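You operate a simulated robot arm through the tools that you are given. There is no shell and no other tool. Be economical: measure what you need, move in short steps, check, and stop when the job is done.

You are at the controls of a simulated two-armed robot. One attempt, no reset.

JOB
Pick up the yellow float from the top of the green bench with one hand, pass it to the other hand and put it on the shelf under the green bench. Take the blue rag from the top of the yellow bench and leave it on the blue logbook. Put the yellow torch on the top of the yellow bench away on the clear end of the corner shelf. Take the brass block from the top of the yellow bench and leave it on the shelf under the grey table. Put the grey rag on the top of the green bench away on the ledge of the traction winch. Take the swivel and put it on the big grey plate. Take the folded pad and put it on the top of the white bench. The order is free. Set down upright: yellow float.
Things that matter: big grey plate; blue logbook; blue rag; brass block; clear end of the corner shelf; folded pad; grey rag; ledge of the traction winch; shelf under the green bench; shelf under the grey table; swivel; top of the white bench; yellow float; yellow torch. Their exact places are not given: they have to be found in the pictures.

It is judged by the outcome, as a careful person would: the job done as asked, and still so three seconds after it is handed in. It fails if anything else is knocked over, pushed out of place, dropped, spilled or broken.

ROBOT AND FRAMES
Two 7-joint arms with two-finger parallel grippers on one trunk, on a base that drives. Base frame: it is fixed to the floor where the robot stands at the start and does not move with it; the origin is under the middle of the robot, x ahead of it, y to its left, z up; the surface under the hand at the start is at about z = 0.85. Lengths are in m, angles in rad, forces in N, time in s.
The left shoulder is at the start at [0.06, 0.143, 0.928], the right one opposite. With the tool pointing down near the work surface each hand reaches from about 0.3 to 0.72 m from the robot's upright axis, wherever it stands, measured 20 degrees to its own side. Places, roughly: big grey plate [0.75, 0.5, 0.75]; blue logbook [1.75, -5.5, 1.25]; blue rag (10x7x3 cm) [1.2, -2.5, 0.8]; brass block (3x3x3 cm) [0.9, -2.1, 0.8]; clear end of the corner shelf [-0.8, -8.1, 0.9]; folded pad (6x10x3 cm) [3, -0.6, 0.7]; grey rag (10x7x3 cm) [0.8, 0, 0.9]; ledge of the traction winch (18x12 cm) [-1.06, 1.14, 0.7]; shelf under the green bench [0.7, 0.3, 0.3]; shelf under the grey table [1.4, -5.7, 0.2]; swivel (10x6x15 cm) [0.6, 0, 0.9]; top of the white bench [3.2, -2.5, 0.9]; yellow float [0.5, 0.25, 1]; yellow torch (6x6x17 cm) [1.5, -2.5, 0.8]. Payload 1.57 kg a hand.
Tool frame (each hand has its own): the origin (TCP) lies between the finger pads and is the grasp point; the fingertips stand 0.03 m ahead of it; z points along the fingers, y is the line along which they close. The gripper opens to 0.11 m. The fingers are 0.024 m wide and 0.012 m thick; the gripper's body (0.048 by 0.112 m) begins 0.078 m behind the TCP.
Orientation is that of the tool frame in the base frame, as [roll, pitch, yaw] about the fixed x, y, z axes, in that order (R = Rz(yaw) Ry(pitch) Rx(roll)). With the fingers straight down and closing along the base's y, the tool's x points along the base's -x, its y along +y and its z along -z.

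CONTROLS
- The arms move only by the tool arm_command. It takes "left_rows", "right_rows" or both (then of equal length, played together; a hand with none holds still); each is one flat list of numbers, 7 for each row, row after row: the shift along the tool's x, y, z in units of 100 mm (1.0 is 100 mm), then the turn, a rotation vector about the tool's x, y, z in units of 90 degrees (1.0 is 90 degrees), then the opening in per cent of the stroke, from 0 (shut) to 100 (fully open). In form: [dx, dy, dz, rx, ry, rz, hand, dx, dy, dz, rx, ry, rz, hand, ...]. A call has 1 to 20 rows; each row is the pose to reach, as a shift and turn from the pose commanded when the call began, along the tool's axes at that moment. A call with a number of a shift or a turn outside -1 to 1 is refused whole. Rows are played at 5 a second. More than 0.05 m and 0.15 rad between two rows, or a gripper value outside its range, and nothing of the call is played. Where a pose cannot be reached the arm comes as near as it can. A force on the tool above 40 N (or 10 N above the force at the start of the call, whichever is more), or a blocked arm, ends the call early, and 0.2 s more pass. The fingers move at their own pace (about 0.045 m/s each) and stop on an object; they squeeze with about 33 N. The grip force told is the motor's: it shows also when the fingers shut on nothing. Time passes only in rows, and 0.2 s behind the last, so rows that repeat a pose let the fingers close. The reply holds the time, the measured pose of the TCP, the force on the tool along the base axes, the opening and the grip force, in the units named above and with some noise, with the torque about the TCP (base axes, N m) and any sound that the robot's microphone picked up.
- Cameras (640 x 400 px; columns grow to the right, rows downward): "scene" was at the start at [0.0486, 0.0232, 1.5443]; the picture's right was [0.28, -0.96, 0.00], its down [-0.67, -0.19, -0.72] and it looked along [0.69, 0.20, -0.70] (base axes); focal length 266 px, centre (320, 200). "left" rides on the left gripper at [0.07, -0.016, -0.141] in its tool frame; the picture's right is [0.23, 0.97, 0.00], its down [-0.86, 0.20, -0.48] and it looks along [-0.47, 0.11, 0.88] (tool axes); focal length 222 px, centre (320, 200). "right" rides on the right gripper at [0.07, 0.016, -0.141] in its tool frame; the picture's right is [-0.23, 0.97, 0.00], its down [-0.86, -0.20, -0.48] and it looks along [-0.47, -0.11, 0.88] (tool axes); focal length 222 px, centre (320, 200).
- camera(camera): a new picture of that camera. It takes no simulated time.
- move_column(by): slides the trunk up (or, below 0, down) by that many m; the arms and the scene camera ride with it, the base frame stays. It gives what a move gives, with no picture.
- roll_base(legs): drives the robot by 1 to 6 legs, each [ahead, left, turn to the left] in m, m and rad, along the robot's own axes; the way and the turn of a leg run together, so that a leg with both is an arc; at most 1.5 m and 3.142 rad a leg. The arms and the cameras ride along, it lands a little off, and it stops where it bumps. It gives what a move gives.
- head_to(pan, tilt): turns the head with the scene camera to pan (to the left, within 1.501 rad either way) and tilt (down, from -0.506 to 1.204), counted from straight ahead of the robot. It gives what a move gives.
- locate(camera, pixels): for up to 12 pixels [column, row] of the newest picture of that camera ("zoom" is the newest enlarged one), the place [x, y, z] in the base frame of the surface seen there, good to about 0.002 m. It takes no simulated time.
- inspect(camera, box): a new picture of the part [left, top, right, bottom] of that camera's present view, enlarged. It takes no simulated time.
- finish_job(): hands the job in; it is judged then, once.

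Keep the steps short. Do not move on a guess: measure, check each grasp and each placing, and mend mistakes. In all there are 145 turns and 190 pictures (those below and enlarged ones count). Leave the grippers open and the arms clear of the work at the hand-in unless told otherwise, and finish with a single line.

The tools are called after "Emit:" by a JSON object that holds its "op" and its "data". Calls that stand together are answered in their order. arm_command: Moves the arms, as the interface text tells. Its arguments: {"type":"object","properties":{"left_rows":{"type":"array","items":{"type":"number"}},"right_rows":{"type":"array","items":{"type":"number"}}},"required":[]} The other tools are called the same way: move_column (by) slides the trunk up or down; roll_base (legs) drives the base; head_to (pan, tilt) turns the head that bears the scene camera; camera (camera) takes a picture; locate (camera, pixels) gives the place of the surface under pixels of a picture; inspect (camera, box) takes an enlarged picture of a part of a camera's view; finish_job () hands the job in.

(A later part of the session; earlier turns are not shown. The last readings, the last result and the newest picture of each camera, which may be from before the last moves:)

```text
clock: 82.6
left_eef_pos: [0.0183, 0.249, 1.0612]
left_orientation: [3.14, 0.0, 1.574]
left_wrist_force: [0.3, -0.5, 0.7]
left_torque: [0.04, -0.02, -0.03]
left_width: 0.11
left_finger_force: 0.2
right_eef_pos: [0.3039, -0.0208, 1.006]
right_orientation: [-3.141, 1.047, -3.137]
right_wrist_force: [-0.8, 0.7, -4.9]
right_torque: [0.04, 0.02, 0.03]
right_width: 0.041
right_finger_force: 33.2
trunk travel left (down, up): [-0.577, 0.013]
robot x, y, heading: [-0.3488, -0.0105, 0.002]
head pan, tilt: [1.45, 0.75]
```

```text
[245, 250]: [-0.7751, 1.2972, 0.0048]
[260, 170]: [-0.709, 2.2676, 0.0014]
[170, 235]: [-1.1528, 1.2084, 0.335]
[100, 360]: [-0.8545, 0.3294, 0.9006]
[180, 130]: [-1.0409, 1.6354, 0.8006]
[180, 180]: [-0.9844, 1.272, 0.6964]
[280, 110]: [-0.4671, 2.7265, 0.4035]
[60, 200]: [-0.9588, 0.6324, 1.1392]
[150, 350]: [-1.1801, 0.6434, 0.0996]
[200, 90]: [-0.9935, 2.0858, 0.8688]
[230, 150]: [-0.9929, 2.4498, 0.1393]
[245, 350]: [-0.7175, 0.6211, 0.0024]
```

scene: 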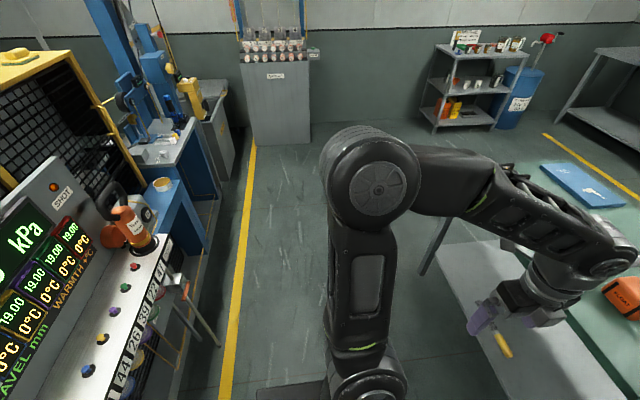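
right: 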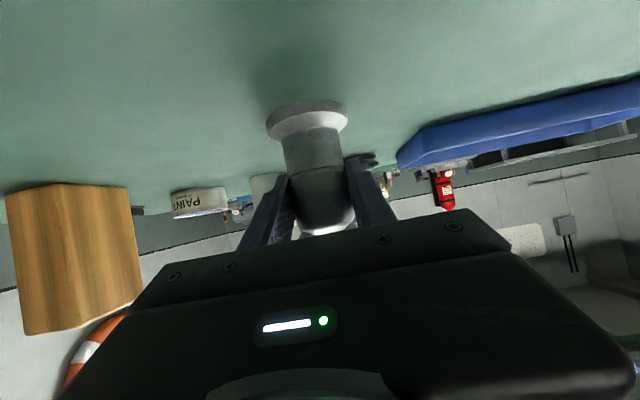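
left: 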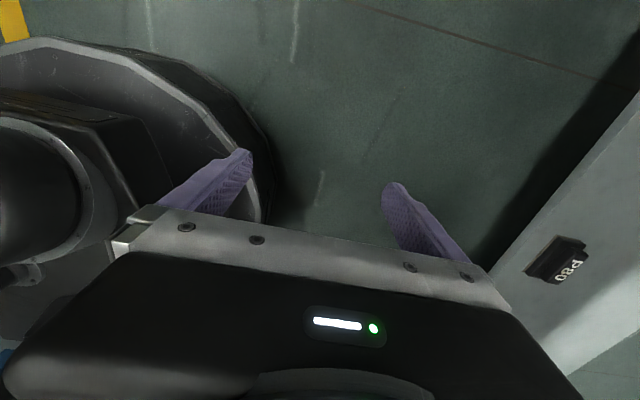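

There is free floor. Strafe left 0.506 m and drive in to just short of the plate; then look.

Emit:
{"op": "roll_base", "data": {"legs": [[0, 0.506, 0], [0.3, 0, 0]]}}

Emit:
{"op": "head_to", "data": {"pan": 0.0, "tilt": 0.75}}

Emit:
{"op": "camera", "data": {"camera": "scene"}}

Emit:
{"op": "camera", "data": {"camera": "right"}}

```text
clock: 87.2
left_eef_pos: [0.3161, 0.7589, 1.0629]
left_orientation: [-3.14, 0.0, 1.575]
left_wrist_force: [0.8, -0.8, 0.6]
left_torque: [0.01, 0.02, 0.02]
left_width: 0.1103
left_finger_force: 0.1
right_eef_pos: [0.602, 0.4913, 1.0033]
right_orientation: [3.141, 1.044, -3.136]
right_wrist_force: [0.1, 1.2, -5.5]
right_torque: [0.01, 0.01, 0.02]
right_width: 0.0411
right_finger_force: 33.2
trunk travel left (down, up): [-0.577, 0.013]
robot x, y, heading: [-0.0545, 0.4981, 0.008]
head pan, tilt: [1.45, 0.75]
```

```text
clock: 88.8
left_eef_pos: [0.3141, 0.76, 1.0624]
left_orientation: [3.139, -0.001, 1.575]
left_wrist_force: [-0.5, -0.3, -0.5]
left_torque: [-0.02, 0.0, -0.04]
left_width: 0.11
left_finger_force: 0.1
right_eef_pos: [0.5997, 0.4895, 1.0043]
right_orientation: [-3.14, 1.046, -3.137]
right_wrist_force: [0.4, 0.5, -5.4]
right_torque: [0.01, -0.01, 0.0]
right_width: 0.0412
right_finger_force: 32.6
trunk travel left (down, up): [-0.577, 0.013]
robot x, y, heading: [-0.0545, 0.5021, 0.01]
head pan, tilt: [0.0, 0.75]
```

```text
134 pictures are left
```

scene: 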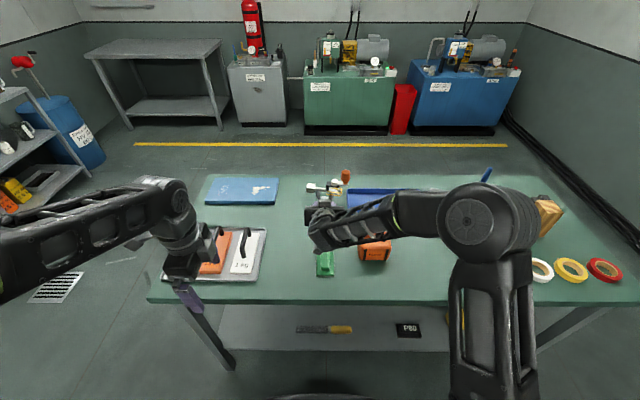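

```text
133 pictures are left
```

right: 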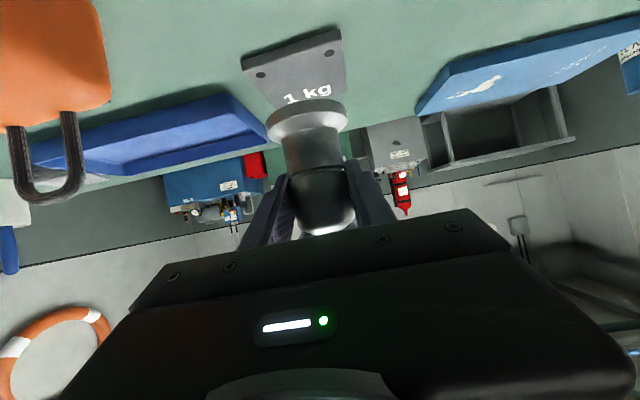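

Emit:
{"op": "locate", "data": {"camera": "right", "pixels": [[247, 62], [337, 32], [342, 88], [265, 98], [295, 70], [300, 44]]}}

```text
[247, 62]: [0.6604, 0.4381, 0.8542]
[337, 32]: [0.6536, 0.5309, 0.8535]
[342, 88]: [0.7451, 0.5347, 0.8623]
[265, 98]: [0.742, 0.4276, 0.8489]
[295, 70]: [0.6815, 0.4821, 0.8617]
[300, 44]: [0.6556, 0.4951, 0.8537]
```

Plate centre ≈(0.704,0.486), top 0.862. Drive ahead 0.10, lower 0.08.

Emit:
{"op": "roll_base", "data": {"legs": [[0.1, -0.005, 0]]}}

Emit:
{"op": "arm_command", "data": {"right_rows": [0.26, 0, 0.15, 0, 0, 0, 0, 0.52, 0, 0.3, 0, 0, 0, 0, 0.69, 0, 0.4, 0, 0, 0, 0, 0.69, 0, 0.4, 0, 0, 0, 0]}}

Emit:
{"op": "camera", "data": {"camera": "right"}}

Emit:
{"op": "inspect", "data": {"camera": "scene", "box": [270, 160, 430, 290]}}

```text
clock: 89.9
left_eef_pos: [0.416, 0.7541, 1.0619]
left_orientation: [-3.141, 0.0, 1.576]
left_wrist_force: [0.8, 0.3, -0.5]
left_torque: [-0.01, 0.05, -0.02]
left_width: 0.1098
left_finger_force: 0.0
right_eef_pos: [0.7015, 0.4859, 1.004]
right_orientation: [-3.14, 1.042, -3.136]
right_wrist_force: [0.6, -0.2, -6.0]
right_torque: [0.03, 0.03, -0.04]
right_width: 0.041
right_finger_force: 33.5
trunk travel left (down, up): [-0.577, 0.013]
robot x, y, heading: [0.0434, 0.4968, 0.005]
head pan, tilt: [0.0, 0.75]
```

```text
clock: 90.9
left_eef_pos: [0.4136, 0.7539, 1.0609]
left_orientation: [3.14, -0.001, 1.575]
left_wrist_force: [0.5, 0.3, 0.9]
left_torque: [-0.01, -0.01, -0.01]
left_width: 0.1098
left_finger_force: 0.0
right_eef_pos: [0.6997, 0.4865, 0.9248]
right_orientation: [3.141, 1.047, -3.135]
right_wrist_force: [0.0, -0.3, -5.6]
right_torque: [-0.03, 0.01, -0.02]
right_width: 0.0414
right_finger_force: 33.5
trunk travel left (down, up): [-0.577, 0.013]
robot x, y, heading: [0.0467, 0.4945, 0.005]
head pan, tilt: [0.0, 0.75]
```

```text
132 pictures are left
```

right: 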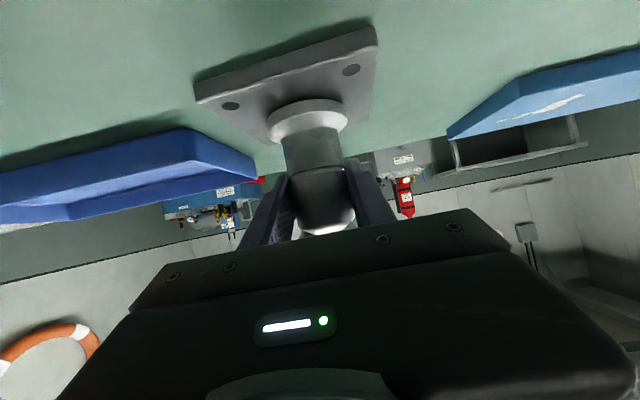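

```text
3.08 times, centred on (350, 225) of scene
```

zoom: 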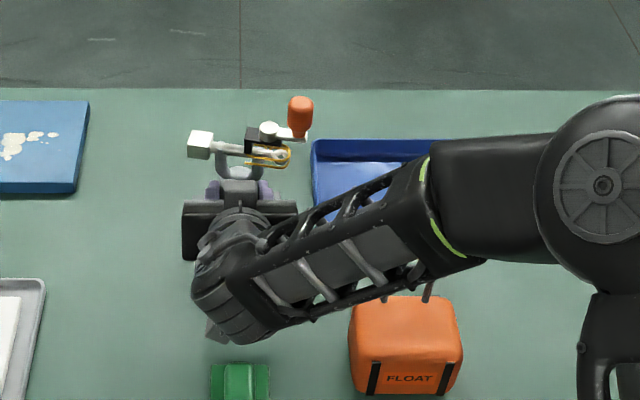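

The base hangs over the plate centre. Lower 9 mm in small steps; stop on contact.

Emit:
{"op": "arm_command", "data": {"right_rows": [0.04, 0, 0.024, 0, 0, 0, 0, 0.06, 0, 0.035, 0, 0, 0, 0, 0.07, 0, 0.04, 0, 0, 0, 0, 0.07, 0, 0.04, 0, 0, 0, 0]}}

Emit:
{"op": "inspect", "data": {"camera": "right", "box": [180, 20, 400, 200]}}

```text
clock: 91.9
left_eef_pos: [0.4132, 0.7551, 1.0624]
left_orientation: [3.138, 0.0, 1.575]
left_wrist_force: [-0.3, 0.3, -0.2]
left_torque: [0.02, -0.03, -0.02]
left_width: 0.1097
left_finger_force: 0.0
right_eef_pos: [0.6998, 0.4847, 0.9165]
right_orientation: [-3.141, 1.048, -3.134]
right_wrist_force: [-0.2, -0.7, -1.5]
right_torque: [-0.09, -0.03, -0.01]
right_width: 0.0412
right_finger_force: 33.4
trunk travel left (down, up): [-0.577, 0.013]
robot x, y, heading: [0.0478, 0.4971, 0.005]
head pan, tilt: [0.0, 0.75]
```

```text
2.22 times, centred on (290, 110) of right
```

zoom: 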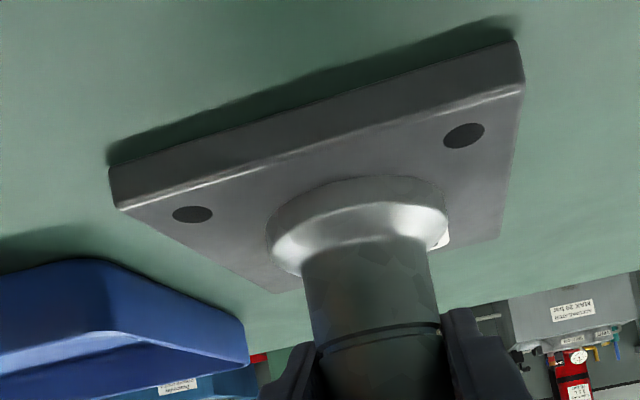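

Resting on the plate. Release, then back straight out.

Emit:
{"op": "arm_command", "data": {"right_rows": [0.01, 0, 0.005, 0, 0, 0, 30, 0.01, 0, 0.005, 0, 0, 0, 60, 0, 0, 0, 0, 0, 0, 100, 0, 0, 0, 0, 0, 0, 100, 0, 0, 0, 0, 0, 0, 100, 0, 0, 0, 0, 0, 0, 100]}}

Emit:
{"op": "roll_base", "data": {"legs": [[-0.35, 0, 0]]}}

Emit:
{"op": "inspect", "data": {"camera": "scene", "box": [200, 100, 440, 250]}}

```text
clock: 93.3
left_eef_pos: [0.4134, 0.7543, 1.0622]
left_orientation: [3.139, 0.001, 1.577]
left_wrist_force: [0.3, 0.0, -0.6]
left_torque: [-0.01, 0.01, 0.01]
left_width: 0.11
left_finger_force: 0.2
right_eef_pos: [0.6996, 0.4859, 0.9174]
right_orientation: [3.14, 1.046, -3.136]
right_wrist_force: [-0.2, 0.0, -0.3]
right_torque: [-0.04, 0.02, 0.01]
right_width: 0.1102
right_finger_force: 0.1
trunk travel left (down, up): [-0.577, 0.013]
robot x, y, heading: [0.0445, 0.4963, 0.007]
head pan, tilt: [0.0, 0.75]
```

```text
clock: 95.6
left_eef_pos: [0.0598, 0.7523, 1.0633]
left_orientation: [3.141, 0.0, 1.577]
left_wrist_force: [0.3, -0.8, 0.2]
left_torque: [0.0, -0.03, -0.03]
left_width: 0.1098
left_finger_force: 0.1
right_eef_pos: [0.3469, 0.4831, 0.918]
right_orientation: [-3.14, 1.047, -3.137]
right_wrist_force: [-1.9, 0.1, -0.2]
right_torque: [-0.02, 0.02, 0.0]
right_width: 0.1101
right_finger_force: 0.0
trunk travel left (down, up): [-0.577, 0.013]
robot x, y, heading: [-0.3093, 0.488, 0.006]
head pan, tilt: [0.0, 0.75]
```

```text
2.67 times, centred on (320, 175) of scene
```

zoom: 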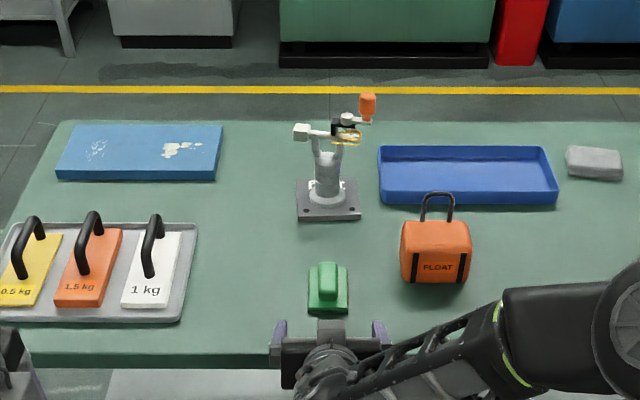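

Swivel stands on the plate. Next the grey rag at zoom (595,160): the left hand already closes along x. Restore and tuck the right hand first.

Emit:
{"op": "locate", "data": {"camera": "zoom", "pixels": [[595, 160], [568, 150], [570, 175], [620, 152], [620, 180], [595, 145]]}}

Emit:
{"op": "arm_command", "data": {"right_rows": [-0.03, -0.12, -0.12, 0, 0.083, 0, 100, -0.06, -0.24, -0.24, 0, 0.167, 0, 100, -0.09, -0.36, -0.36, 0, 0.25, 0, 100, -0.13, -0.5, -0.48, 0, 0.333, 0, 100, -0.16, -0.62, -0.6, 0, 0.417, 0, 100, -0.2, -0.75, -0.72, 0, 0.5, 0, 100, -0.23, -0.87, -0.84, 0, 0.583, 0, 100, -0.26, -1, -0.96, 0, 0.667, 0, 100, -0.26, -1, -0.96, 0, 0.667, 0, 100]}}

Emit:
{"op": "arm_command", "data": {"right_rows": [0.3, -0.2, -0.3, 0, 0, 0, 100, 0.6, -0.4, -0.6, 0, 0, 0, 100, 0.9, -0.5, -0.7, 0, 0, 0, 100, 0.9, -0.5, -0.7, 0, 0, 0, 100]}}

Emit:
{"op": "roll_base", "data": {"legs": [[0, -0.67, 0]]}}

Emit:
{"op": "camera", "data": {"camera": "scene"}}

```text
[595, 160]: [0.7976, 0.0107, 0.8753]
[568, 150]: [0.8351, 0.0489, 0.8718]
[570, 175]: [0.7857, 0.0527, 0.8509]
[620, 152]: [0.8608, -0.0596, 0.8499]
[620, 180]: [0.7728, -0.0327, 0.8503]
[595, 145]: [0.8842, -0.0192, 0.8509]
```

```text
clock: 97.6
left_eef_pos: [0.0606, 0.753, 1.0626]
left_orientation: [3.14, -0.001, 1.577]
left_wrist_force: [0.2, 0.1, -0.4]
left_torque: [0.0, -0.02, 0.02]
left_width: 0.1099
left_finger_force: 0.1
right_eef_pos: [0.2777, 0.3844, 0.988]
right_orientation: [-3.141, -0.004, -3.136]
right_wrist_force: [0.4, 0.4, 0.3]
right_torque: [0.0, -0.02, 0.01]
right_width: 0.1102
right_finger_force: 0.1
trunk travel left (down, up): [-0.577, 0.013]
robot x, y, heading: [-0.3073, 0.4917, 0.006]
head pan, tilt: [0.0, 0.75]
```

```text
clock: 98.6
left_eef_pos: [0.0614, 0.7523, 1.0631]
left_orientation: [-3.141, 0.002, 1.576]
left_wrist_force: [1.4, -0.4, -0.1]
left_torque: [0.01, -0.01, -0.01]
left_width: 0.1099
left_finger_force: 0.1
right_eef_pos: [0.1882, 0.3335, 1.058]
right_orientation: [3.141, -0.003, -3.138]
right_wrist_force: [1.5, 0.2, -1.0]
right_torque: [-0.01, 0.0, 0.02]
right_width: 0.1101
right_finger_force: 0.0
trunk travel left (down, up): [-0.577, 0.013]
robot x, y, heading: [-0.31, 0.4923, 0.006]
head pan, tilt: [0.0, 0.75]
```

```text
clock: 102.3
left_eef_pos: [0.0648, 0.0877, 1.0623]
left_orientation: [3.138, 0.002, 1.577]
left_wrist_force: [-0.1, -0.2, -0.4]
left_torque: [0.04, 0.0, 0.02]
left_width: 0.1101
left_finger_force: 0.1
right_eef_pos: [0.1921, -0.3307, 1.0572]
right_orientation: [3.141, -0.002, -3.137]
right_wrist_force: [-0.3, -0.4, 0.1]
right_torque: [0.02, -0.01, 0.0]
right_width: 0.1096
right_finger_force: 0.0
trunk travel left (down, up): [-0.577, 0.013]
robot x, y, heading: [-0.3013, -0.1707, 0.01]
head pan, tilt: [0.0, 0.75]
```

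```text
128 pictures are left
```

scene: 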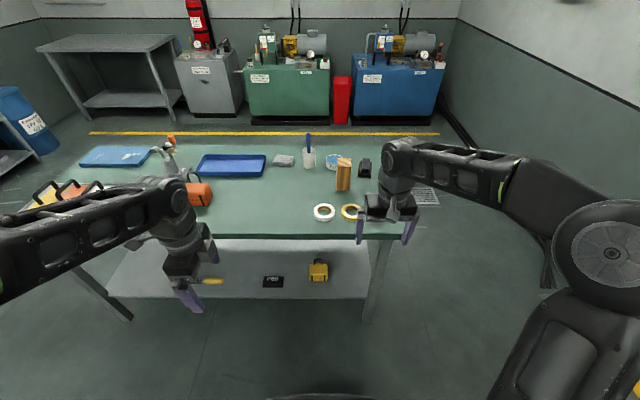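

Emit:
{"op": "roll_base", "data": {"legs": [[0.4, 0, -0.01]]}}

Emit:
{"op": "arm_command", "data": {"left_rows": [-0.2, 0.33, 0.1, 0, 0, 0, 100, -0.4, 0.66, 0.2, 0, 0, 0, 100, -0.6, 1, 0.3, 0, 0, 0, 100, -0.6, 1, 0.3, 0, 0, 0, 100]}}

Emit:
{"op": "arm_command", "data": {"left_rows": [0, 0.33, 0.1, 0, 0, 0, 100, 0, 0.66, 0.2, 0, 0, 0, 100, 0, 1, 0.2, 0, 0, 0, 100, 0, 1, 0.2, 0, 0, 0, 100]}}

Emit:
{"op": "camera", "data": {"camera": "left"}}

Emit:
{"op": "inspect", "data": {"camera": "scene", "box": [240, 120, 400, 220]}}

```text
clock: 104.8
left_eef_pos: [0.468, 0.083, 1.0605]
left_orientation: [-3.141, -0.001, 1.564]
left_wrist_force: [-0.4, 0.4, 0.0]
left_torque: [-0.03, -0.01, 0.02]
left_width: 0.1102
left_finger_force: 0.1
right_eef_pos: [0.5895, -0.3361, 1.0581]
right_orientation: [3.141, -0.001, 3.135]
right_wrist_force: [0.3, 0.0, 0.2]
right_torque: [0.03, 0.02, 0.0]
right_width: 0.11
right_finger_force: 0.1
trunk travel left (down, up): [-0.577, 0.013]
robot x, y, heading: [0.0959, -0.1724, -0.012]
head pan, tilt: [0.0, 0.75]
```

```text
clock: 105.8
left_eef_pos: [0.5659, 0.0227, 1.0332]
left_orientation: [3.141, 0.0, 1.563]
left_wrist_force: [0.1, -0.2, 0.7]
left_torque: [0.04, 0.02, -0.03]
left_width: 0.1101
left_finger_force: 0.0
right_eef_pos: [0.5876, -0.3372, 1.0583]
right_orientation: [-3.141, -0.001, 3.135]
right_wrist_force: [-0.3, 0.0, 0.1]
right_torque: [0.0, -0.03, -0.03]
right_width: 0.1101
right_finger_force: 0.0
trunk travel left (down, up): [-0.577, 0.013]
robot x, y, heading: [0.0949, -0.1702, -0.008]
head pan, tilt: [0.0, 0.75]
```

```text
clock: 106.8
left_eef_pos: [0.6661, 0.0219, 1.0123]
left_orientation: [3.14, 0.0, 1.563]
left_wrist_force: [-0.9, -0.5, 0.0]
left_torque: [-0.01, -0.03, -0.01]
left_width: 0.1101
left_finger_force: 0.0
right_eef_pos: [0.5889, -0.3371, 1.059]
right_orientation: [-3.141, 0.0, 3.134]
right_wrist_force: [-1.0, 0.1, -0.4]
right_torque: [-0.03, -0.02, -0.02]
right_width: 0.11
right_finger_force: 0.2
trunk travel left (down, up): [-0.577, 0.013]
robot x, y, heading: [0.0978, -0.1705, -0.003]
head pan, tilt: [0.0, 0.75]
```

```text
127 pictures are left
```

left: 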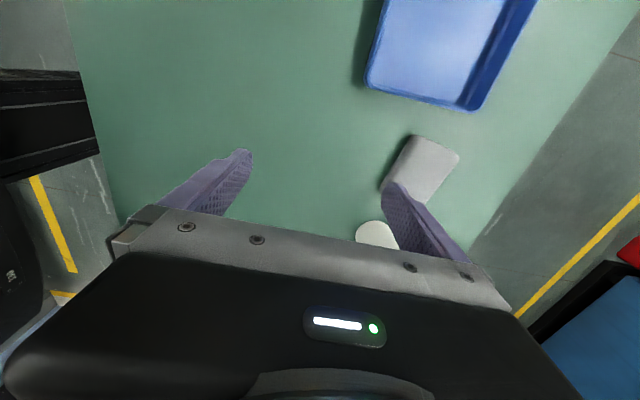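

```text
4.00 times, centred on (320, 170) of scene
```

zoom: 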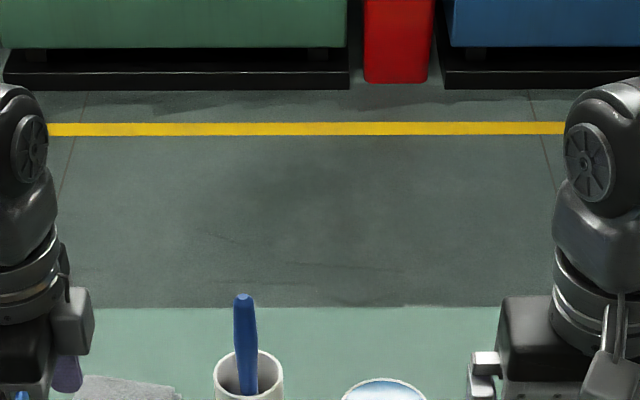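

Emit:
{"op": "locate", "data": {"camera": "left", "pixels": [[412, 140], [456, 156], [425, 165], [385, 183], [400, 160], [445, 180], [372, 232], [360, 240], [435, 198], [432, 148]]}}

Emit:
{"op": "move_column", "data": {"by": -0.08}}

Emit:
{"op": "arm_command", "data": {"left_rows": [0, 0.3, -0.2, 0, 0, 0, 100, 0, 0.6, -0.4, 0, 0, 0, 100, 0, 0.9, -0.6, 0, 0, 0, 100, 0, 0.9, -0.6, 0, 0, 0, 100]}}

Emit:
{"op": "camera", "data": {"camera": "left"}}

```text
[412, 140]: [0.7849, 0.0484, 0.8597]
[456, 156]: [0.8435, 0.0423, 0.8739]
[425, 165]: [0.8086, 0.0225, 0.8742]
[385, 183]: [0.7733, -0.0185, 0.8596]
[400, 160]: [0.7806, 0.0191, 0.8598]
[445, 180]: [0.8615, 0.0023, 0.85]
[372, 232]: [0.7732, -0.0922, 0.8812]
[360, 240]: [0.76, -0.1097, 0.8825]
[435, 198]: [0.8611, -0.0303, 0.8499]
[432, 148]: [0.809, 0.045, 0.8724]
```

```text
clock: 107.9
left_eef_pos: [0.6675, 0.0225, 0.9326]
left_orientation: [3.14, -0.001, 1.564]
left_wrist_force: [-0.1, 0.4, -0.8]
left_torque: [0.02, 0.03, 0.01]
left_width: 0.11
left_finger_force: 0.0
right_eef_pos: [0.5885, -0.3368, 0.9786]
right_orientation: [-3.14, -0.002, 3.136]
right_wrist_force: [-0.1, 0.5, -0.3]
right_torque: [0.0, 0.0, -0.03]
right_width: 0.1101
right_finger_force: 0.0
trunk travel left (down, up): [-0.497, 0.093]
robot x, y, heading: [0.0949, -0.1699, -0.01]
head pan, tilt: [0.0, 0.75]
```

```text
clock: 108.9
left_eef_pos: [0.7364, 0.0209, 0.9791]
left_orientation: [3.139, -0.001, 1.564]
left_wrist_force: [-0.1, 0.3, 0.6]
left_torque: [0.01, -0.02, -0.01]
left_width: 0.11
left_finger_force: 0.1
left hand out of reach, approached as far as the arm can: row 3, 4
right_eef_pos: [0.5889, -0.3377, 0.9785]
right_orientation: [-3.141, -0.003, 3.134]
right_wrist_force: [0.2, 0.9, -0.2]
right_torque: [-0.01, -0.02, 0.03]
right_width: 0.11
right_finger_force: 0.1
trunk travel left (down, up): [-0.497, 0.093]
robot x, y, heading: [0.0952, -0.1733, -0.006]
head pan, tilt: [0.0, 0.75]
```

```text
125 pictures are left
```

left: 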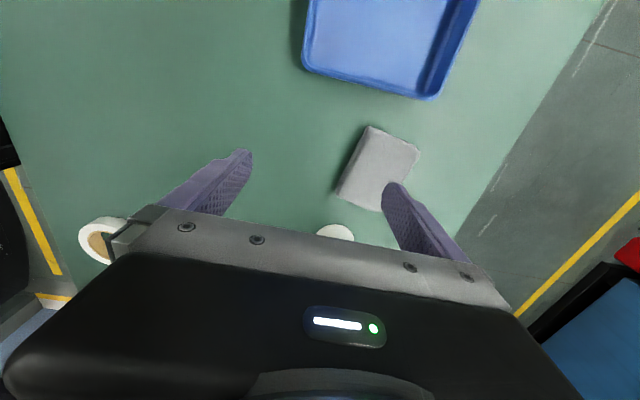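

At the reach limit; raising the trunk gives more forward reach when the hand is low. Raise it, nudge the base 3 cm ahead, then lower the hand over the rag.

Emit:
{"op": "move_column", "data": {"by": 0.09}}

Emit:
{"op": "roll_base", "data": {"legs": [[0.03, 0, 0]]}}

Emit:
{"op": "arm_command", "data": {"left_rows": [0, 0, 0.4, 0, 0, 0, 100, 0, 0, 0.8, 0, 0, 0, 100, -0.05, 0.05, 1, 0, 0, 0.05, 100, -0.13, 0.15, 1, 0, 0, 0.11, 100, -0.13, 0.3, 1, 0, 0, 0.11, 100, -0.13, 0.44, 1, 0, 0, 0.11, 100, -0.13, 0.44, 1, 0, 0, 0.11, 100]}}

Emit:
{"op": "camera", "data": {"camera": "left"}}

```text
clock: 110.2
left_eef_pos: [0.737, 0.0217, 1.0691]
left_orientation: [3.139, 0.001, 1.562]
left_wrist_force: [-0.3, 0.0, -0.2]
left_torque: [-0.01, 0.04, 0.0]
left_width: 0.1099
left_finger_force: 0.1
right_eef_pos: [0.5894, -0.3375, 1.0677]
right_orientation: [3.141, -0.001, 3.134]
right_wrist_force: [0.2, 0.3, -0.3]
right_torque: [0.02, 0.02, 0.0]
right_width: 0.1099
right_finger_force: 0.0
trunk travel left (down, up): [-0.587, 0.003]
robot x, y, heading: [0.0925, -0.1729, -0.009]
head pan, tilt: [0.0, 0.75]
```

```text
clock: 111.0
left_eef_pos: [0.7671, 0.022, 1.068]
left_orientation: [3.142, 0.0, 1.561]
left_wrist_force: [0.5, -0.2, -0.2]
left_torque: [-0.03, 0.05, 0.0]
left_width: 0.1099
left_finger_force: 0.1
right_eef_pos: [0.619, -0.3377, 1.068]
right_orientation: [3.141, -0.003, 3.133]
right_wrist_force: [0.3, -0.9, -0.8]
right_torque: [-0.01, 0.06, 0.02]
right_width: 0.11
right_finger_force: 0.0
trunk travel left (down, up): [-0.587, 0.003]
robot x, y, heading: [0.1219, -0.1721, -0.008]
head pan, tilt: [0.0, 0.75]
```

```text
clock: 112.6
left_eef_pos: [0.809, 0.0079, 0.969]
left_orientation: [3.14, 0.0, 1.389]
left_wrist_force: [0.1, 0.0, -0.1]
left_torque: [-0.01, -0.02, -0.01]
left_width: 0.1102
left_finger_force: 0.1
right_eef_pos: [0.6179, -0.3372, 1.0673]
right_orientation: [-3.141, -0.001, 3.135]
right_wrist_force: [0.4, -0.4, 0.4]
right_torque: [0.0, 0.03, 0.01]
right_width: 0.11
right_finger_force: 0.1
trunk travel left (down, up): [-0.587, 0.003]
robot x, y, heading: [0.1249, -0.1753, -0.006]
head pan, tilt: [0.0, 0.75]
```

```text
124 pictures are left
```

left: 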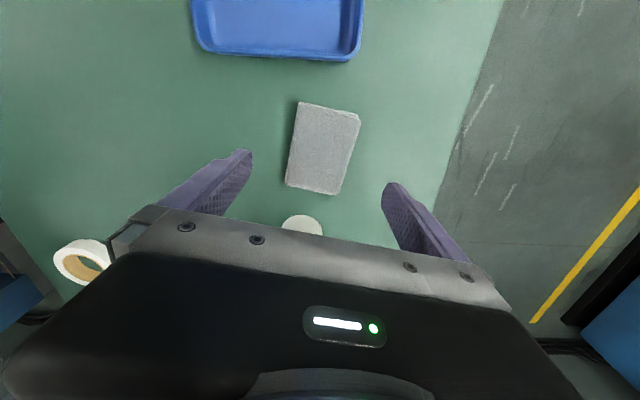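

Emit:
{"op": "locate", "data": {"camera": "left", "pixels": [[302, 105], [357, 119], [333, 190], [289, 182], [322, 148], [292, 220], [303, 218]]}}

```text
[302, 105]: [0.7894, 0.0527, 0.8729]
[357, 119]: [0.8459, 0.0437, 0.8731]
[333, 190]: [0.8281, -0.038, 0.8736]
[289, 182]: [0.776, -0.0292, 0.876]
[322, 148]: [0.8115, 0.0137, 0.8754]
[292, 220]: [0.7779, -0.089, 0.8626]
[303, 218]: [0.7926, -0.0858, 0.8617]
```

Aligned: centre (0.810,0.007). Descend to tips just above the bench (TCP z 0.884) and close.

Emit:
{"op": "arm_command", "data": {"left_rows": [0, 0.01, 0.4, 0, 0, 0, 100, 0, 0.01, 0.85, 0, 0, 0, 100, 0, 0.01, 0.85, 0, 0, 0, 50, 0, 0.01, 0.85, 0, 0, 0, 0, 0, 0.01, 0.85, 0, 0, 0, 0, 0, 0.01, 0.85, 0, 0, 0, 0, 0, 0.01, 0.85, 0, 0, 0, 0]}}

Emit:
{"op": "arm_command", "data": {"left_rows": [0, 0, -0.3, 0, 0, 0, 0, 0, 0, -0.7, 0, 0, 0, 0, 0, -0.1, -1, 0, 0, 0, 0, 0, -0.1, -1, 0, 0, 0, 0]}}

Emit:
{"op": "camera", "data": {"camera": "left"}}

```text
clock: 114.2
left_eef_pos: [0.8113, 0.0087, 0.8835]
left_orientation: [3.14, 0.0, 1.389]
left_wrist_force: [0.2, 0.4, 0.9]
left_torque: [0.01, 0.01, -0.02]
left_width: 0.0668
left_finger_force: 32.9
right_eef_pos: [0.619, -0.3379, 1.0684]
right_orientation: [3.141, -0.001, 3.136]
right_wrist_force: [0.9, -0.7, -0.2]
right_torque: [0.0, 0.01, 0.03]
right_width: 0.1103
right_finger_force: 0.0
trunk travel left (down, up): [-0.587, 0.003]
robot x, y, heading: [0.1238, -0.1742, -0.007]
head pan, tilt: [0.0, 0.75]
```

```text
clock: 115.2
left_eef_pos: [0.8012, 0.0084, 0.9833]
left_orientation: [3.141, 0.001, 1.39]
left_wrist_force: [-0.1, 0.6, -0.9]
left_torque: [-0.01, 0.0, -0.03]
left_width: 0.0668
left_finger_force: 32.7
right_eef_pos: [0.6187, -0.3373, 1.0674]
right_orientation: [-3.14, -0.001, 3.132]
right_wrist_force: [-0.5, 0.3, 0.4]
right_torque: [0.0, 0.01, -0.02]
right_width: 0.1102
right_finger_force: 0.1
trunk travel left (down, up): [-0.587, 0.003]
robot x, y, heading: [0.1267, -0.1701, -0.01]
head pan, tilt: [0.0, 0.75]
```

```text
123 pictures are left
```

left: 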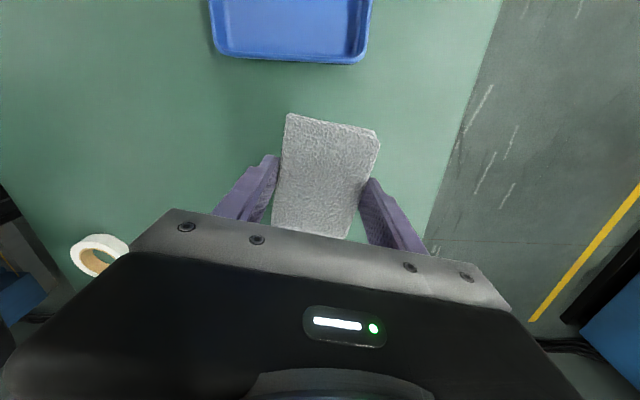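

The grey rag is held (6.7 cm). Raise and retract it, then back away and turn left in steps toward the winch.

Emit:
{"op": "arm_command", "data": {"left_rows": [0, -0.3, -0.3, 0, 0, 0, 0, 0, -0.6, -0.6, 0, 0, 0, 0, 0, -0.9, -0.9, 0, 0, 0, 0, 0, -1, -0.9, 0, 0, 0, 0]}}

Emit:
{"op": "arm_command", "data": {"left_rows": [0.1, -0.3, 0, 0, 0, 0, 0, 0.3, -0.6, 0, 0, 0, 0, 0, 0.5, -0.9, 0, 0, 0, 0, 0, 0.5, -1, 0, 0, 0, 0, 0]}}

Emit:
{"op": "roll_base", "data": {"legs": [[-0.42, 0, 0], [0, 0, 1.578], [0.5, 0, 0]]}}

Emit:
{"op": "head_to", "data": {"pan": 0.6, "tilt": 0.6}}

Emit:
{"op": "camera", "data": {"camera": "scene"}}

```text
clock: 116.2
left_eef_pos: [0.7017, 0.0282, 1.0722]
left_orientation: [3.141, -0.001, 1.39]
left_wrist_force: [0.0, 0.8, 0.3]
left_torque: [0.0, -0.02, -0.02]
left_width: 0.0669
left_finger_force: 33.5
right_eef_pos: [0.619, -0.3374, 1.0679]
right_orientation: [-3.14, -0.003, 3.133]
right_wrist_force: [-0.2, -0.6, -0.2]
right_torque: [-0.04, 0.0, 0.0]
right_width: 0.11
right_finger_force: 0.1
trunk travel left (down, up): [-0.587, 0.003]
robot x, y, heading: [0.1257, -0.1762, -0.008]
head pan, tilt: [0.0, 0.75]
```

```text
clock: 117.2
left_eef_pos: [0.6121, 0.0936, 1.072]
left_orientation: [3.14, 0.0, 1.389]
left_wrist_force: [0.2, 0.3, -0.9]
left_torque: [0.0, 0.02, 0.02]
left_width: 0.067
left_finger_force: 33.0
right_eef_pos: [0.6182, -0.338, 1.067]
right_orientation: [3.14, -0.002, 3.133]
right_wrist_force: [0.2, -1.0, 1.0]
right_torque: [0.0, 0.0, 0.01]
right_width: 0.1101
right_finger_force: 0.1
trunk travel left (down, up): [-0.587, 0.003]
robot x, y, heading: [0.125, -0.1743, -0.005]
head pan, tilt: [0.0, 0.75]
```

```text
clock: 126.2
left_eef_pos: [-0.5633, 0.8175, 1.0727]
left_orientation: [3.14, 0.0, 2.965]
left_wrist_force: [-0.8, -0.4, 0.4]
left_torque: [-0.02, 0.01, 0.03]
left_width: 0.0669
left_finger_force: 33.1
right_eef_pos: [-0.1304, 0.8259, 1.0683]
right_orientation: [-3.141, 0.0, -1.573]
right_wrist_force: [0.1, 0.4, 0.7]
right_torque: [-0.02, -0.01, 0.0]
right_width: 0.11
right_finger_force: 0.1
trunk travel left (down, up): [-0.587, 0.003]
robot x, y, heading: [-0.2912, 0.3334, 1.564]
head pan, tilt: [0.0, 0.75]
```

```text
clock: 127.2
left_eef_pos: [-0.5631, 0.8183, 1.0724]
left_orientation: [3.141, -0.002, 2.964]
left_wrist_force: [0.0, -1.0, -0.6]
left_torque: [-0.01, -0.01, 0.01]
left_width: 0.0669
left_finger_force: 33.3
right_eef_pos: [-0.1302, 0.8249, 1.0683]
right_orientation: [3.141, -0.002, -1.574]
right_wrist_force: [-0.9, 0.4, 0.2]
right_torque: [0.01, 0.0, 0.04]
right_width: 0.1101
right_finger_force: 0.0
trunk travel left (down, up): [-0.587, 0.003]
robot x, y, heading: [-0.2939, 0.3315, 1.566]
head pan, tilt: [0.6, 0.6]
```

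```text
122 pictures are left
```

scene: 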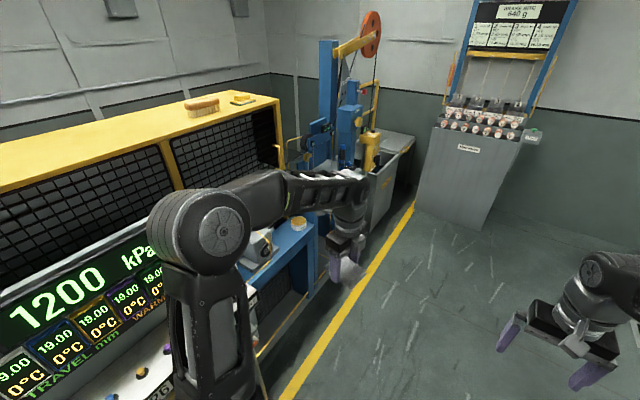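

Emit:
{"op": "roll_base", "data": {"legs": [[0.95, 0, 0]]}}

Emit:
{"op": "head_to", "data": {"pan": 1.5, "tilt": 0.7}}

Emit:
{"op": "camera", "data": {"camera": "scene"}}

```text
clock: 132.2
left_eef_pos: [-0.5566, 1.7772, 1.0723]
left_orientation: [3.141, -0.001, 2.961]
left_wrist_force: [-0.4, -0.3, -0.5]
left_torque: [-0.02, 0.0, -0.04]
left_width: 0.0673
left_finger_force: 32.6
right_eef_pos: [-0.123, 1.7829, 1.0688]
right_orientation: [-3.141, -0.001, -1.577]
right_wrist_force: [-1.1, 1.8, -0.1]
right_torque: [-0.02, 0.0, 0.01]
right_width: 0.1099
right_finger_force: 0.1
trunk travel left (down, up): [-0.587, 0.003]
robot x, y, heading: [-0.2888, 1.2925, 1.572]
head pan, tilt: [0.6, 0.6]
```

```text
clock: 133.3
left_eef_pos: [-0.5564, 1.7767, 1.0739]
left_orientation: [3.14, 0.0, 2.962]
left_wrist_force: [-0.3, 0.0, -1.3]
left_torque: [-0.02, -0.02, -0.01]
left_width: 0.0667
left_finger_force: 32.6
right_eef_pos: [-0.1232, 1.7814, 1.0687]
right_orientation: [3.141, -0.003, -1.58]
right_wrist_force: [0.3, 0.1, 0.1]
right_torque: [0.03, -0.02, 0.03]
right_width: 0.1102
right_finger_force: 0.0
trunk travel left (down, up): [-0.587, 0.003]
robot x, y, heading: [-0.2888, 1.2904, 1.564]
head pan, tilt: [1.499, 0.7]
```

```text
121 pictures are left
```

scene: 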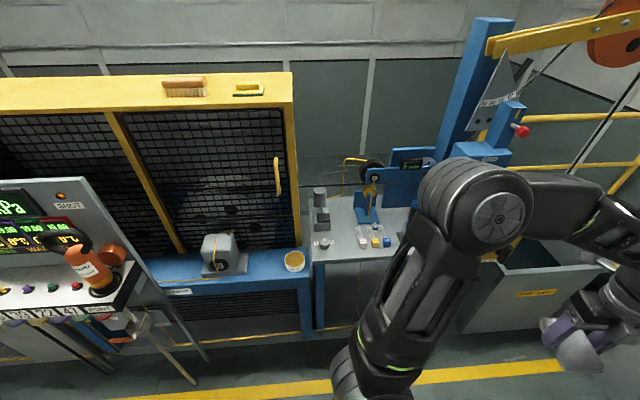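

Emit:
{"op": "inspect", "data": {"camera": "scene", "box": [120, 220, 400, 340]}}

Emit:
{"op": "locate", "data": {"camera": "scene", "pixels": [[170, 268], [190, 270], [265, 265], [255, 275], [293, 260], [220, 262], [150, 270], [300, 285], [345, 215], [355, 250], [100, 285], [180, 292]]}}

```text
2.29 times, centred on (260, 280) of scene
```

zoom: 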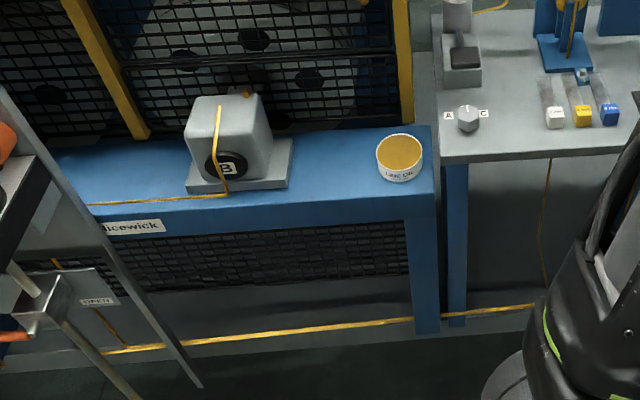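

```text
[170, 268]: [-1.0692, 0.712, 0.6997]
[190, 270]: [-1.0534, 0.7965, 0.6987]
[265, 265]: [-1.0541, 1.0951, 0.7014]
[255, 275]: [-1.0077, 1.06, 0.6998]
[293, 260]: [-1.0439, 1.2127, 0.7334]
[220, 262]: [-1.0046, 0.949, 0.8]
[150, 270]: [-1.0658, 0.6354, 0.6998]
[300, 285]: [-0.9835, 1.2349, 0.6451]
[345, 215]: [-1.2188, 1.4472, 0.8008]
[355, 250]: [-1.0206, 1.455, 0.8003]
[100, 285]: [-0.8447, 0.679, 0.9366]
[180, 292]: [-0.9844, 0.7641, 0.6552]
```

Emit:
{"op": "locate", "data": {"camera": "zoom", "pixels": [[290, 170], [290, 140], [376, 160], [400, 180], [335, 205], [335, 135], [430, 125], [380, 128], [300, 135], [300, 200], [427, 200], [400, 60]]}}

Emit:
{"op": "inspect", "data": {"camera": "scene", "box": [0, 60, 320, 300]}}

```text
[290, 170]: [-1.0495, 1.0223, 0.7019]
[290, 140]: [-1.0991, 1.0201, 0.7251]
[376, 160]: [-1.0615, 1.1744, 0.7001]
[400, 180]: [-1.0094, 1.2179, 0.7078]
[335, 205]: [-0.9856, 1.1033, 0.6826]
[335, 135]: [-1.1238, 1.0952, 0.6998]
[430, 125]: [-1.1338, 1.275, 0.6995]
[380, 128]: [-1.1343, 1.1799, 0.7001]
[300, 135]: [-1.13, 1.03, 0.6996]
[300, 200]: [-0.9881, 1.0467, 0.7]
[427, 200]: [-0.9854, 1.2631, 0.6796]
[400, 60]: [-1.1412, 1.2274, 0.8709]
```

```text
1.67 times, centred on (160, 180) of scene
```

zoom: 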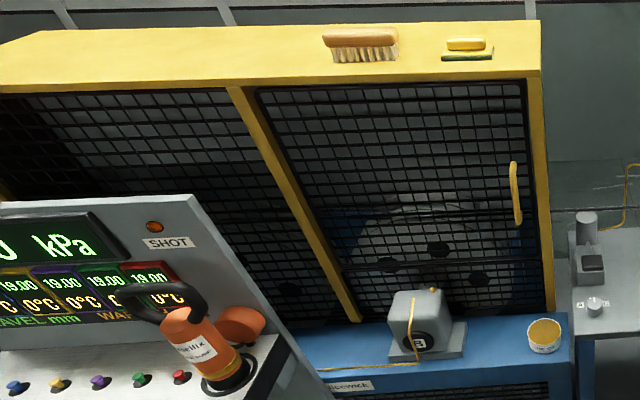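

The clear ledge spans x −1.14…−0.99, y 1.025…1.175 at z 0.70, between the motor and the tin. I'll lay the rag with its long side along x. Turn to face it, turn the left wrist back, tuck the right hand.

Emit:
{"op": "roll_base", "data": {"legs": [[0, 0, 1.575]]}}

Emit:
{"op": "arm_command", "data": {"left_rows": [0, 0, 0, 0, 0, -0.09, 0, 0, 0, 0, 0, 0, -0.18, 0, 0, 0, 0, 0, 0, -0.27, 0, 0, 0, 0, 0, 0, -0.36, 0, 0, 0, 0, 0, 0, -0.45, 0, 0, 0, 0, 0, 0, -0.54, 0, 0, 0, 0, 0, 0, -0.63, 0, 0, 0, 0, 0, 0, -0.72, 0, 0, 0, 0, 0, 0, -0.81, 0, 0, 0, 0, 0, 0, -0.9, 0, 0, 0, 0, 0, 0, -0.98, 0, 0, 0, 0, 0, 0, -0.98, 0], "right_rows": [0.1, 0, 0, 0, 0, 0, 100, 0.2, 0, 0, 0, 0, 0, 100, 0.3, 0, 0, 0, 0, 0, 100, 0.4, 0, 0, 0, 0, 0, 100, 0.5, 0, 0, 0, 0, 0, 100, 0.6, 0, 0, 0, 0, 0, 100, 0.7, 0, 0, 0, 0, 0, 100, 0.8, 0, 0, 0, 0, 0, 100, 0.9, 0, 0, 0, 0, 0, 100, 1, 0, 0, 0, 0, 0, 100, 1, 0, 0, 0, 0, 0, 100, 1, 0, 0, 0, 0, 0, 100]}}

Emit:
{"op": "arm_command", "data": {"left_rows": [0, 0, 0, 0, 0, -0.07, 0, 0, 0, 0, 0, 0, -0.13, 0, 0, 0, 0, 0, 0, -0.13, 0]}}

Emit:
{"op": "head_to", "data": {"pan": 0.3, "tilt": 0.7}}

Emit:
{"op": "camera", "data": {"camera": "scene"}}

Emit:
{"op": "camera", "data": {"camera": "left"}}

```text
clock: 137.6
left_eef_pos: [-0.7726, 1.016, 1.0726]
left_orientation: [3.14, -0.001, -1.74]
left_wrist_force: [0.6, 0.2, -0.2]
left_torque: [0.0, 0.01, 0.0]
left_width: 0.0669
left_finger_force: 33.5
right_eef_pos: [-0.7837, 1.4482, 1.0679]
right_orientation: [3.141, -0.002, 0.005]
right_wrist_force: [-0.3, -0.3, -1.1]
right_torque: [0.02, 0.0, 0.02]
right_width: 0.1098
right_finger_force: 0.0
trunk travel left (down, up): [-0.587, 0.003]
robot x, y, heading: [-0.2916, 1.29, -3.139]
head pan, tilt: [1.499, 0.7]
```

```text
clock: 140.2
left_eef_pos: [-0.7735, 1.0166, 1.0725]
left_orientation: [-3.141, 0.003, -0.2]
left_wrist_force: [-0.4, -0.9, -0.3]
left_torque: [0.02, -0.05, 0.03]
left_width: 0.067
left_finger_force: 32.9
right_eef_pos: [-0.6841, 1.4492, 1.0684]
right_orientation: [3.141, -0.003, 0.003]
right_wrist_force: [-0.4, 1.0, -0.6]
right_torque: [-0.02, 0.03, 0.0]
right_width: 0.1099
right_finger_force: 0.1
trunk travel left (down, up): [-0.587, 0.003]
robot x, y, heading: [-0.2899, 1.291, -3.133]
head pan, tilt: [1.499, 0.7]
```

```text
clock: 141.0
left_eef_pos: [-0.7727, 1.0156, 1.0733]
left_orientation: [3.141, 0.003, 0.003]
left_wrist_force: [0.4, -0.4, -1.0]
left_torque: [0.02, -0.03, -0.02]
left_width: 0.0668
left_finger_force: 33.3
right_eef_pos: [-0.6842, 1.4486, 1.0672]
right_orientation: [-3.141, -0.001, 0.004]
right_wrist_force: [-0.5, 0.7, 0.3]
right_torque: [0.01, -0.01, 0.01]
right_width: 0.1099
right_finger_force: 0.1
trunk travel left (down, up): [-0.587, 0.003]
robot x, y, heading: [-0.2876, 1.2876, -3.137]
head pan, tilt: [1.499, 0.7]
```

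```text
clock: 142.4
left_eef_pos: [-0.7732, 1.0175, 1.0724]
left_orientation: [-3.14, 0.001, 0.004]
left_wrist_force: [-0.1, -0.2, 0.7]
left_torque: [-0.04, -0.02, 0.0]
left_width: 0.0668
left_finger_force: 33.2
right_eef_pos: [-0.6833, 1.4484, 1.0683]
right_orientation: [3.141, -0.002, 0.004]
right_wrist_force: [0.2, 0.4, 0.0]
right_torque: [-0.03, 0.06, -0.02]
right_width: 0.11
right_finger_force: 0.1
trunk travel left (down, up): [-0.587, 0.003]
robot x, y, heading: [-0.2886, 1.2891, -3.136]
head pan, tilt: [0.3, 0.7]
```

```text
118 pictures are left
```

scene: 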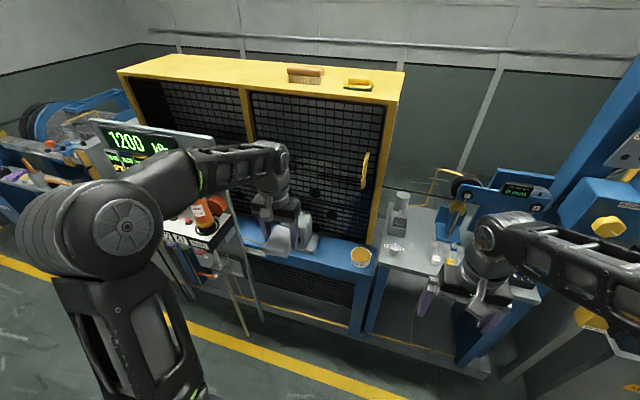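

```text
117 pictures are left
```

left: 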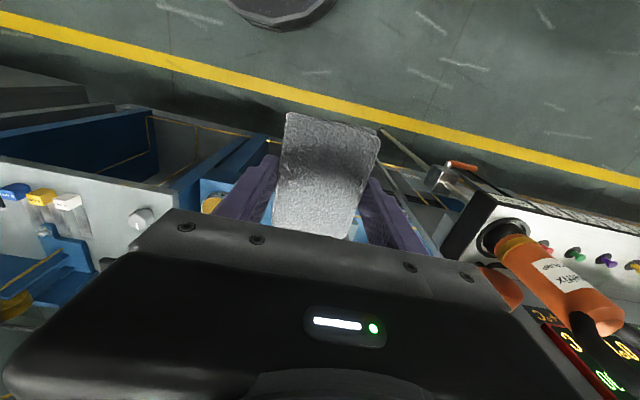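

Emit:
{"op": "locate", "data": {"camera": "scene", "pixels": [[110, 205], [60, 180], [150, 215], [205, 215], [200, 150], [150, 160], [210, 140], [100, 160], [250, 320], [240, 270]]}}

```text
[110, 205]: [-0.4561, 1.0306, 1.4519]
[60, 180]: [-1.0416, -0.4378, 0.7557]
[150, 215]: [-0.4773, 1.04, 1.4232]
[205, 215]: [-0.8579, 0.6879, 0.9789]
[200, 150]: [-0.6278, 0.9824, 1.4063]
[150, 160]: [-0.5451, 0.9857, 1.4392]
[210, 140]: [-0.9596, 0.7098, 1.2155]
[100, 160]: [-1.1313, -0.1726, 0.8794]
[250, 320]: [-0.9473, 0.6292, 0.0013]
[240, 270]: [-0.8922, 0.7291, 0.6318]
```

Elbow is well clear. Drive ahead 0.18 and right 0.083, then lower the trunk 0.15 and view.

Emit:
{"op": "roll_base", "data": {"legs": [[0.18, -0.083, 0]]}}

Emit:
{"op": "move_column", "data": {"by": -0.15}}

Emit:
{"op": "camera", "data": {"camera": "left"}}

Emit:
{"op": "camera", "data": {"camera": "scene"}}

```text
clock: 144.0
left_eef_pos: [-0.9535, 1.0984, 1.072]
left_orientation: [-3.141, 0.0, 0.003]
left_wrist_force: [-0.7, 0.0, -0.7]
left_torque: [-0.02, -0.02, 0.01]
left_width: 0.0668
left_finger_force: 33.4
right_eef_pos: [-0.8656, 1.5305, 1.0677]
right_orientation: [-3.141, -0.003, 0.005]
right_wrist_force: [0.7, 0.4, 0.1]
right_torque: [0.02, -0.08, -0.02]
right_width: 0.1099
right_finger_force: 0.0
trunk travel left (down, up): [-0.587, 0.003]
robot x, y, heading: [-0.472, 1.3704, -3.138]
head pan, tilt: [0.3, 0.7]
```

```text
clock: 145.7
left_eef_pos: [-0.9512, 1.0974, 0.9227]
left_orientation: [-3.141, 0.002, 0.003]
left_wrist_force: [0.5, 0.7, -0.9]
left_torque: [0.0, -0.01, 0.0]
left_width: 0.0671
left_finger_force: 33.2
right_eef_pos: [-0.8637, 1.5299, 0.9178]
right_orientation: [3.141, 0.0, 0.003]
right_wrist_force: [-0.2, -0.8, -1.1]
right_torque: [0.02, 0.02, 0.02]
right_width: 0.1099
right_finger_force: 0.1
trunk travel left (down, up): [-0.437, 0.153]
robot x, y, heading: [-0.4669, 1.3721, -3.136]
head pan, tilt: [0.3, 0.7]
```

```text
116 pictures are left
```

left: 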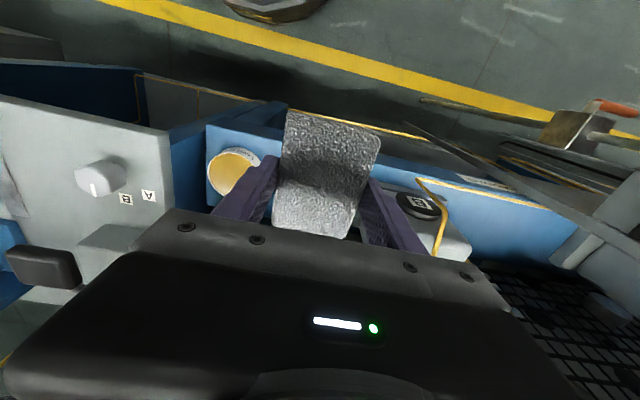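

```text
115 pictures are left
```

scene: 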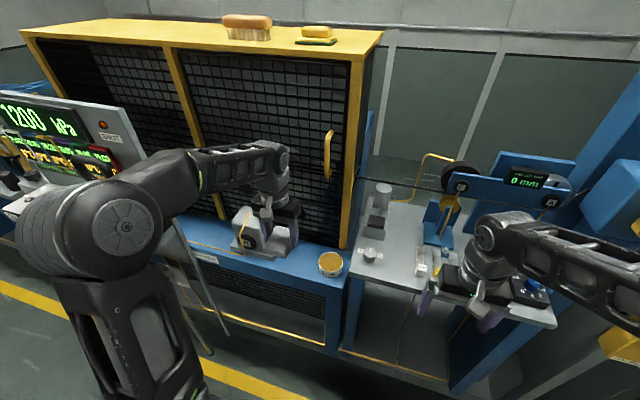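

Over the gap between tin and motor. Move ahead 0.1 while lowering 0.08, then check.

Emit:
{"op": "arm_command", "data": {"left_rows": [-0.3, 0, 0, 0, 0, 0, 0, -0.6, 0, 0, 0, 0, 0, 0, -0.8, 0, 0.3, 0, 0, 0, 0, -1, 0, 0.6, 0, 0, 0, 0, -1, 0, 0.9, 0, 0, 0, 0, -1, 0, 0.9, 0, 0, 0, 0]}}

Emit:
{"op": "camera", "data": {"camera": "left"}}

Emit:
{"op": "inspect", "data": {"camera": "scene", "box": [200, 120, 360, 300]}}

```text
clock: 147.1
left_eef_pos: [-1.0534, 1.0982, 0.8316]
left_orientation: [-3.141, 0.002, 0.003]
left_wrist_force: [-0.5, 0.1, -1.0]
left_torque: [0.0, -0.01, -0.01]
left_width: 0.0671
left_finger_force: 33.3
right_eef_pos: [-0.864, 1.5309, 0.9185]
right_orientation: [-3.14, -0.002, 0.003]
right_wrist_force: [-0.1, 0.7, 0.1]
right_torque: [-0.01, -0.01, 0.02]
right_width: 0.11
right_finger_force: 0.0
trunk travel left (down, up): [-0.437, 0.153]
robot x, y, heading: [-0.4725, 1.3728, -3.138]
head pan, tilt: [0.3, 0.7]
```

```text
114 pictures are left
```

left: 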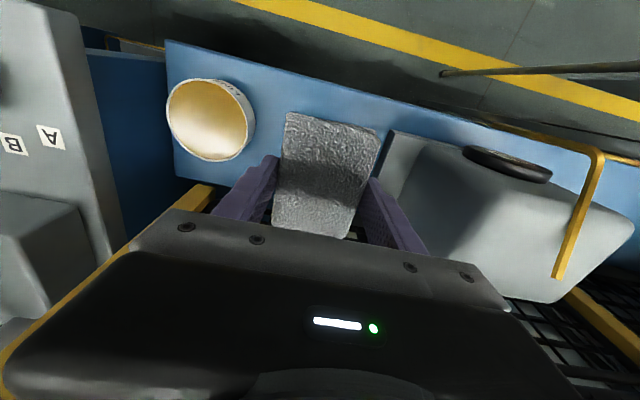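

```text
2.22 times, centred on (280, 210) of scene
```

zoom: 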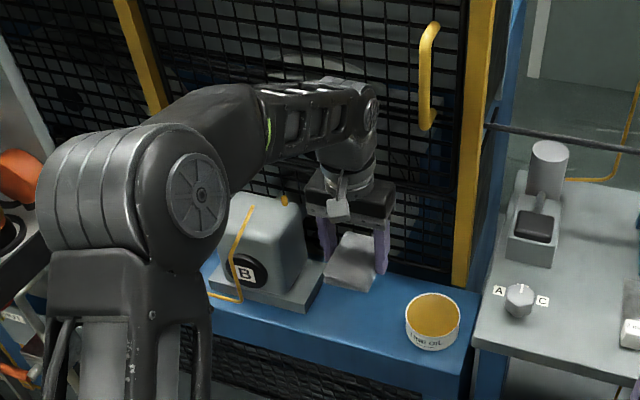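

Centred in the gap. Lower 0.094 to just contact.

Emit:
{"op": "arm_command", "data": {"left_rows": [0, 0, 0.4, 0, 0, 0, 0, 0, 0, 0.8, 0, 0, 0, 0, 0, 0, 0.93, 0, 0, 0, 0, 0, 0, 0.97, 0, 0, 0, 0, 0, 0, 0.97, 0, 0, 0, 0]}}

Emit:
{"op": "inspect", "data": {"camera": "scene", "box": [200, 120, 360, 300]}}

```text
clock: 148.3
left_eef_pos: [-1.0519, 1.0979, 0.7366]
left_orientation: [-3.141, 0.003, 0.004]
left_wrist_force: [0.3, 0.5, -0.6]
left_torque: [0.01, -0.01, 0.01]
left_width: 0.0667
left_finger_force: 33.0
right_eef_pos: [-0.8652, 1.5309, 0.9181]
right_orientation: [3.141, -0.002, 0.002]
right_wrist_force: [0.4, -0.1, 0.3]
right_torque: [-0.01, -0.01, 0.03]
right_width: 0.1102
right_finger_force: 0.1
trunk travel left (down, up): [-0.437, 0.153]
robot x, y, heading: [-0.4681, 1.3738, -3.136]
head pan, tilt: [0.3, 0.7]
```

```text
2.22 times, centred on (280, 210) of scene
```

zoom: 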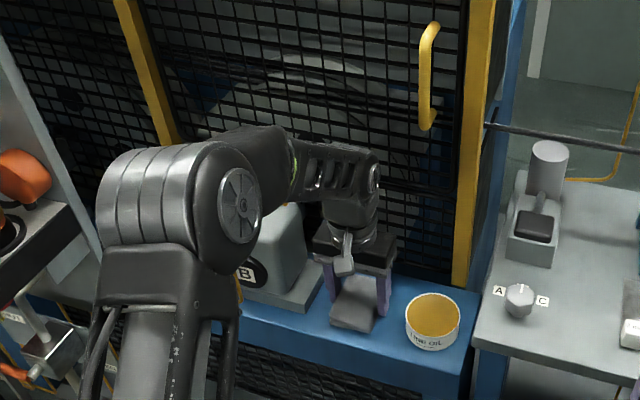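

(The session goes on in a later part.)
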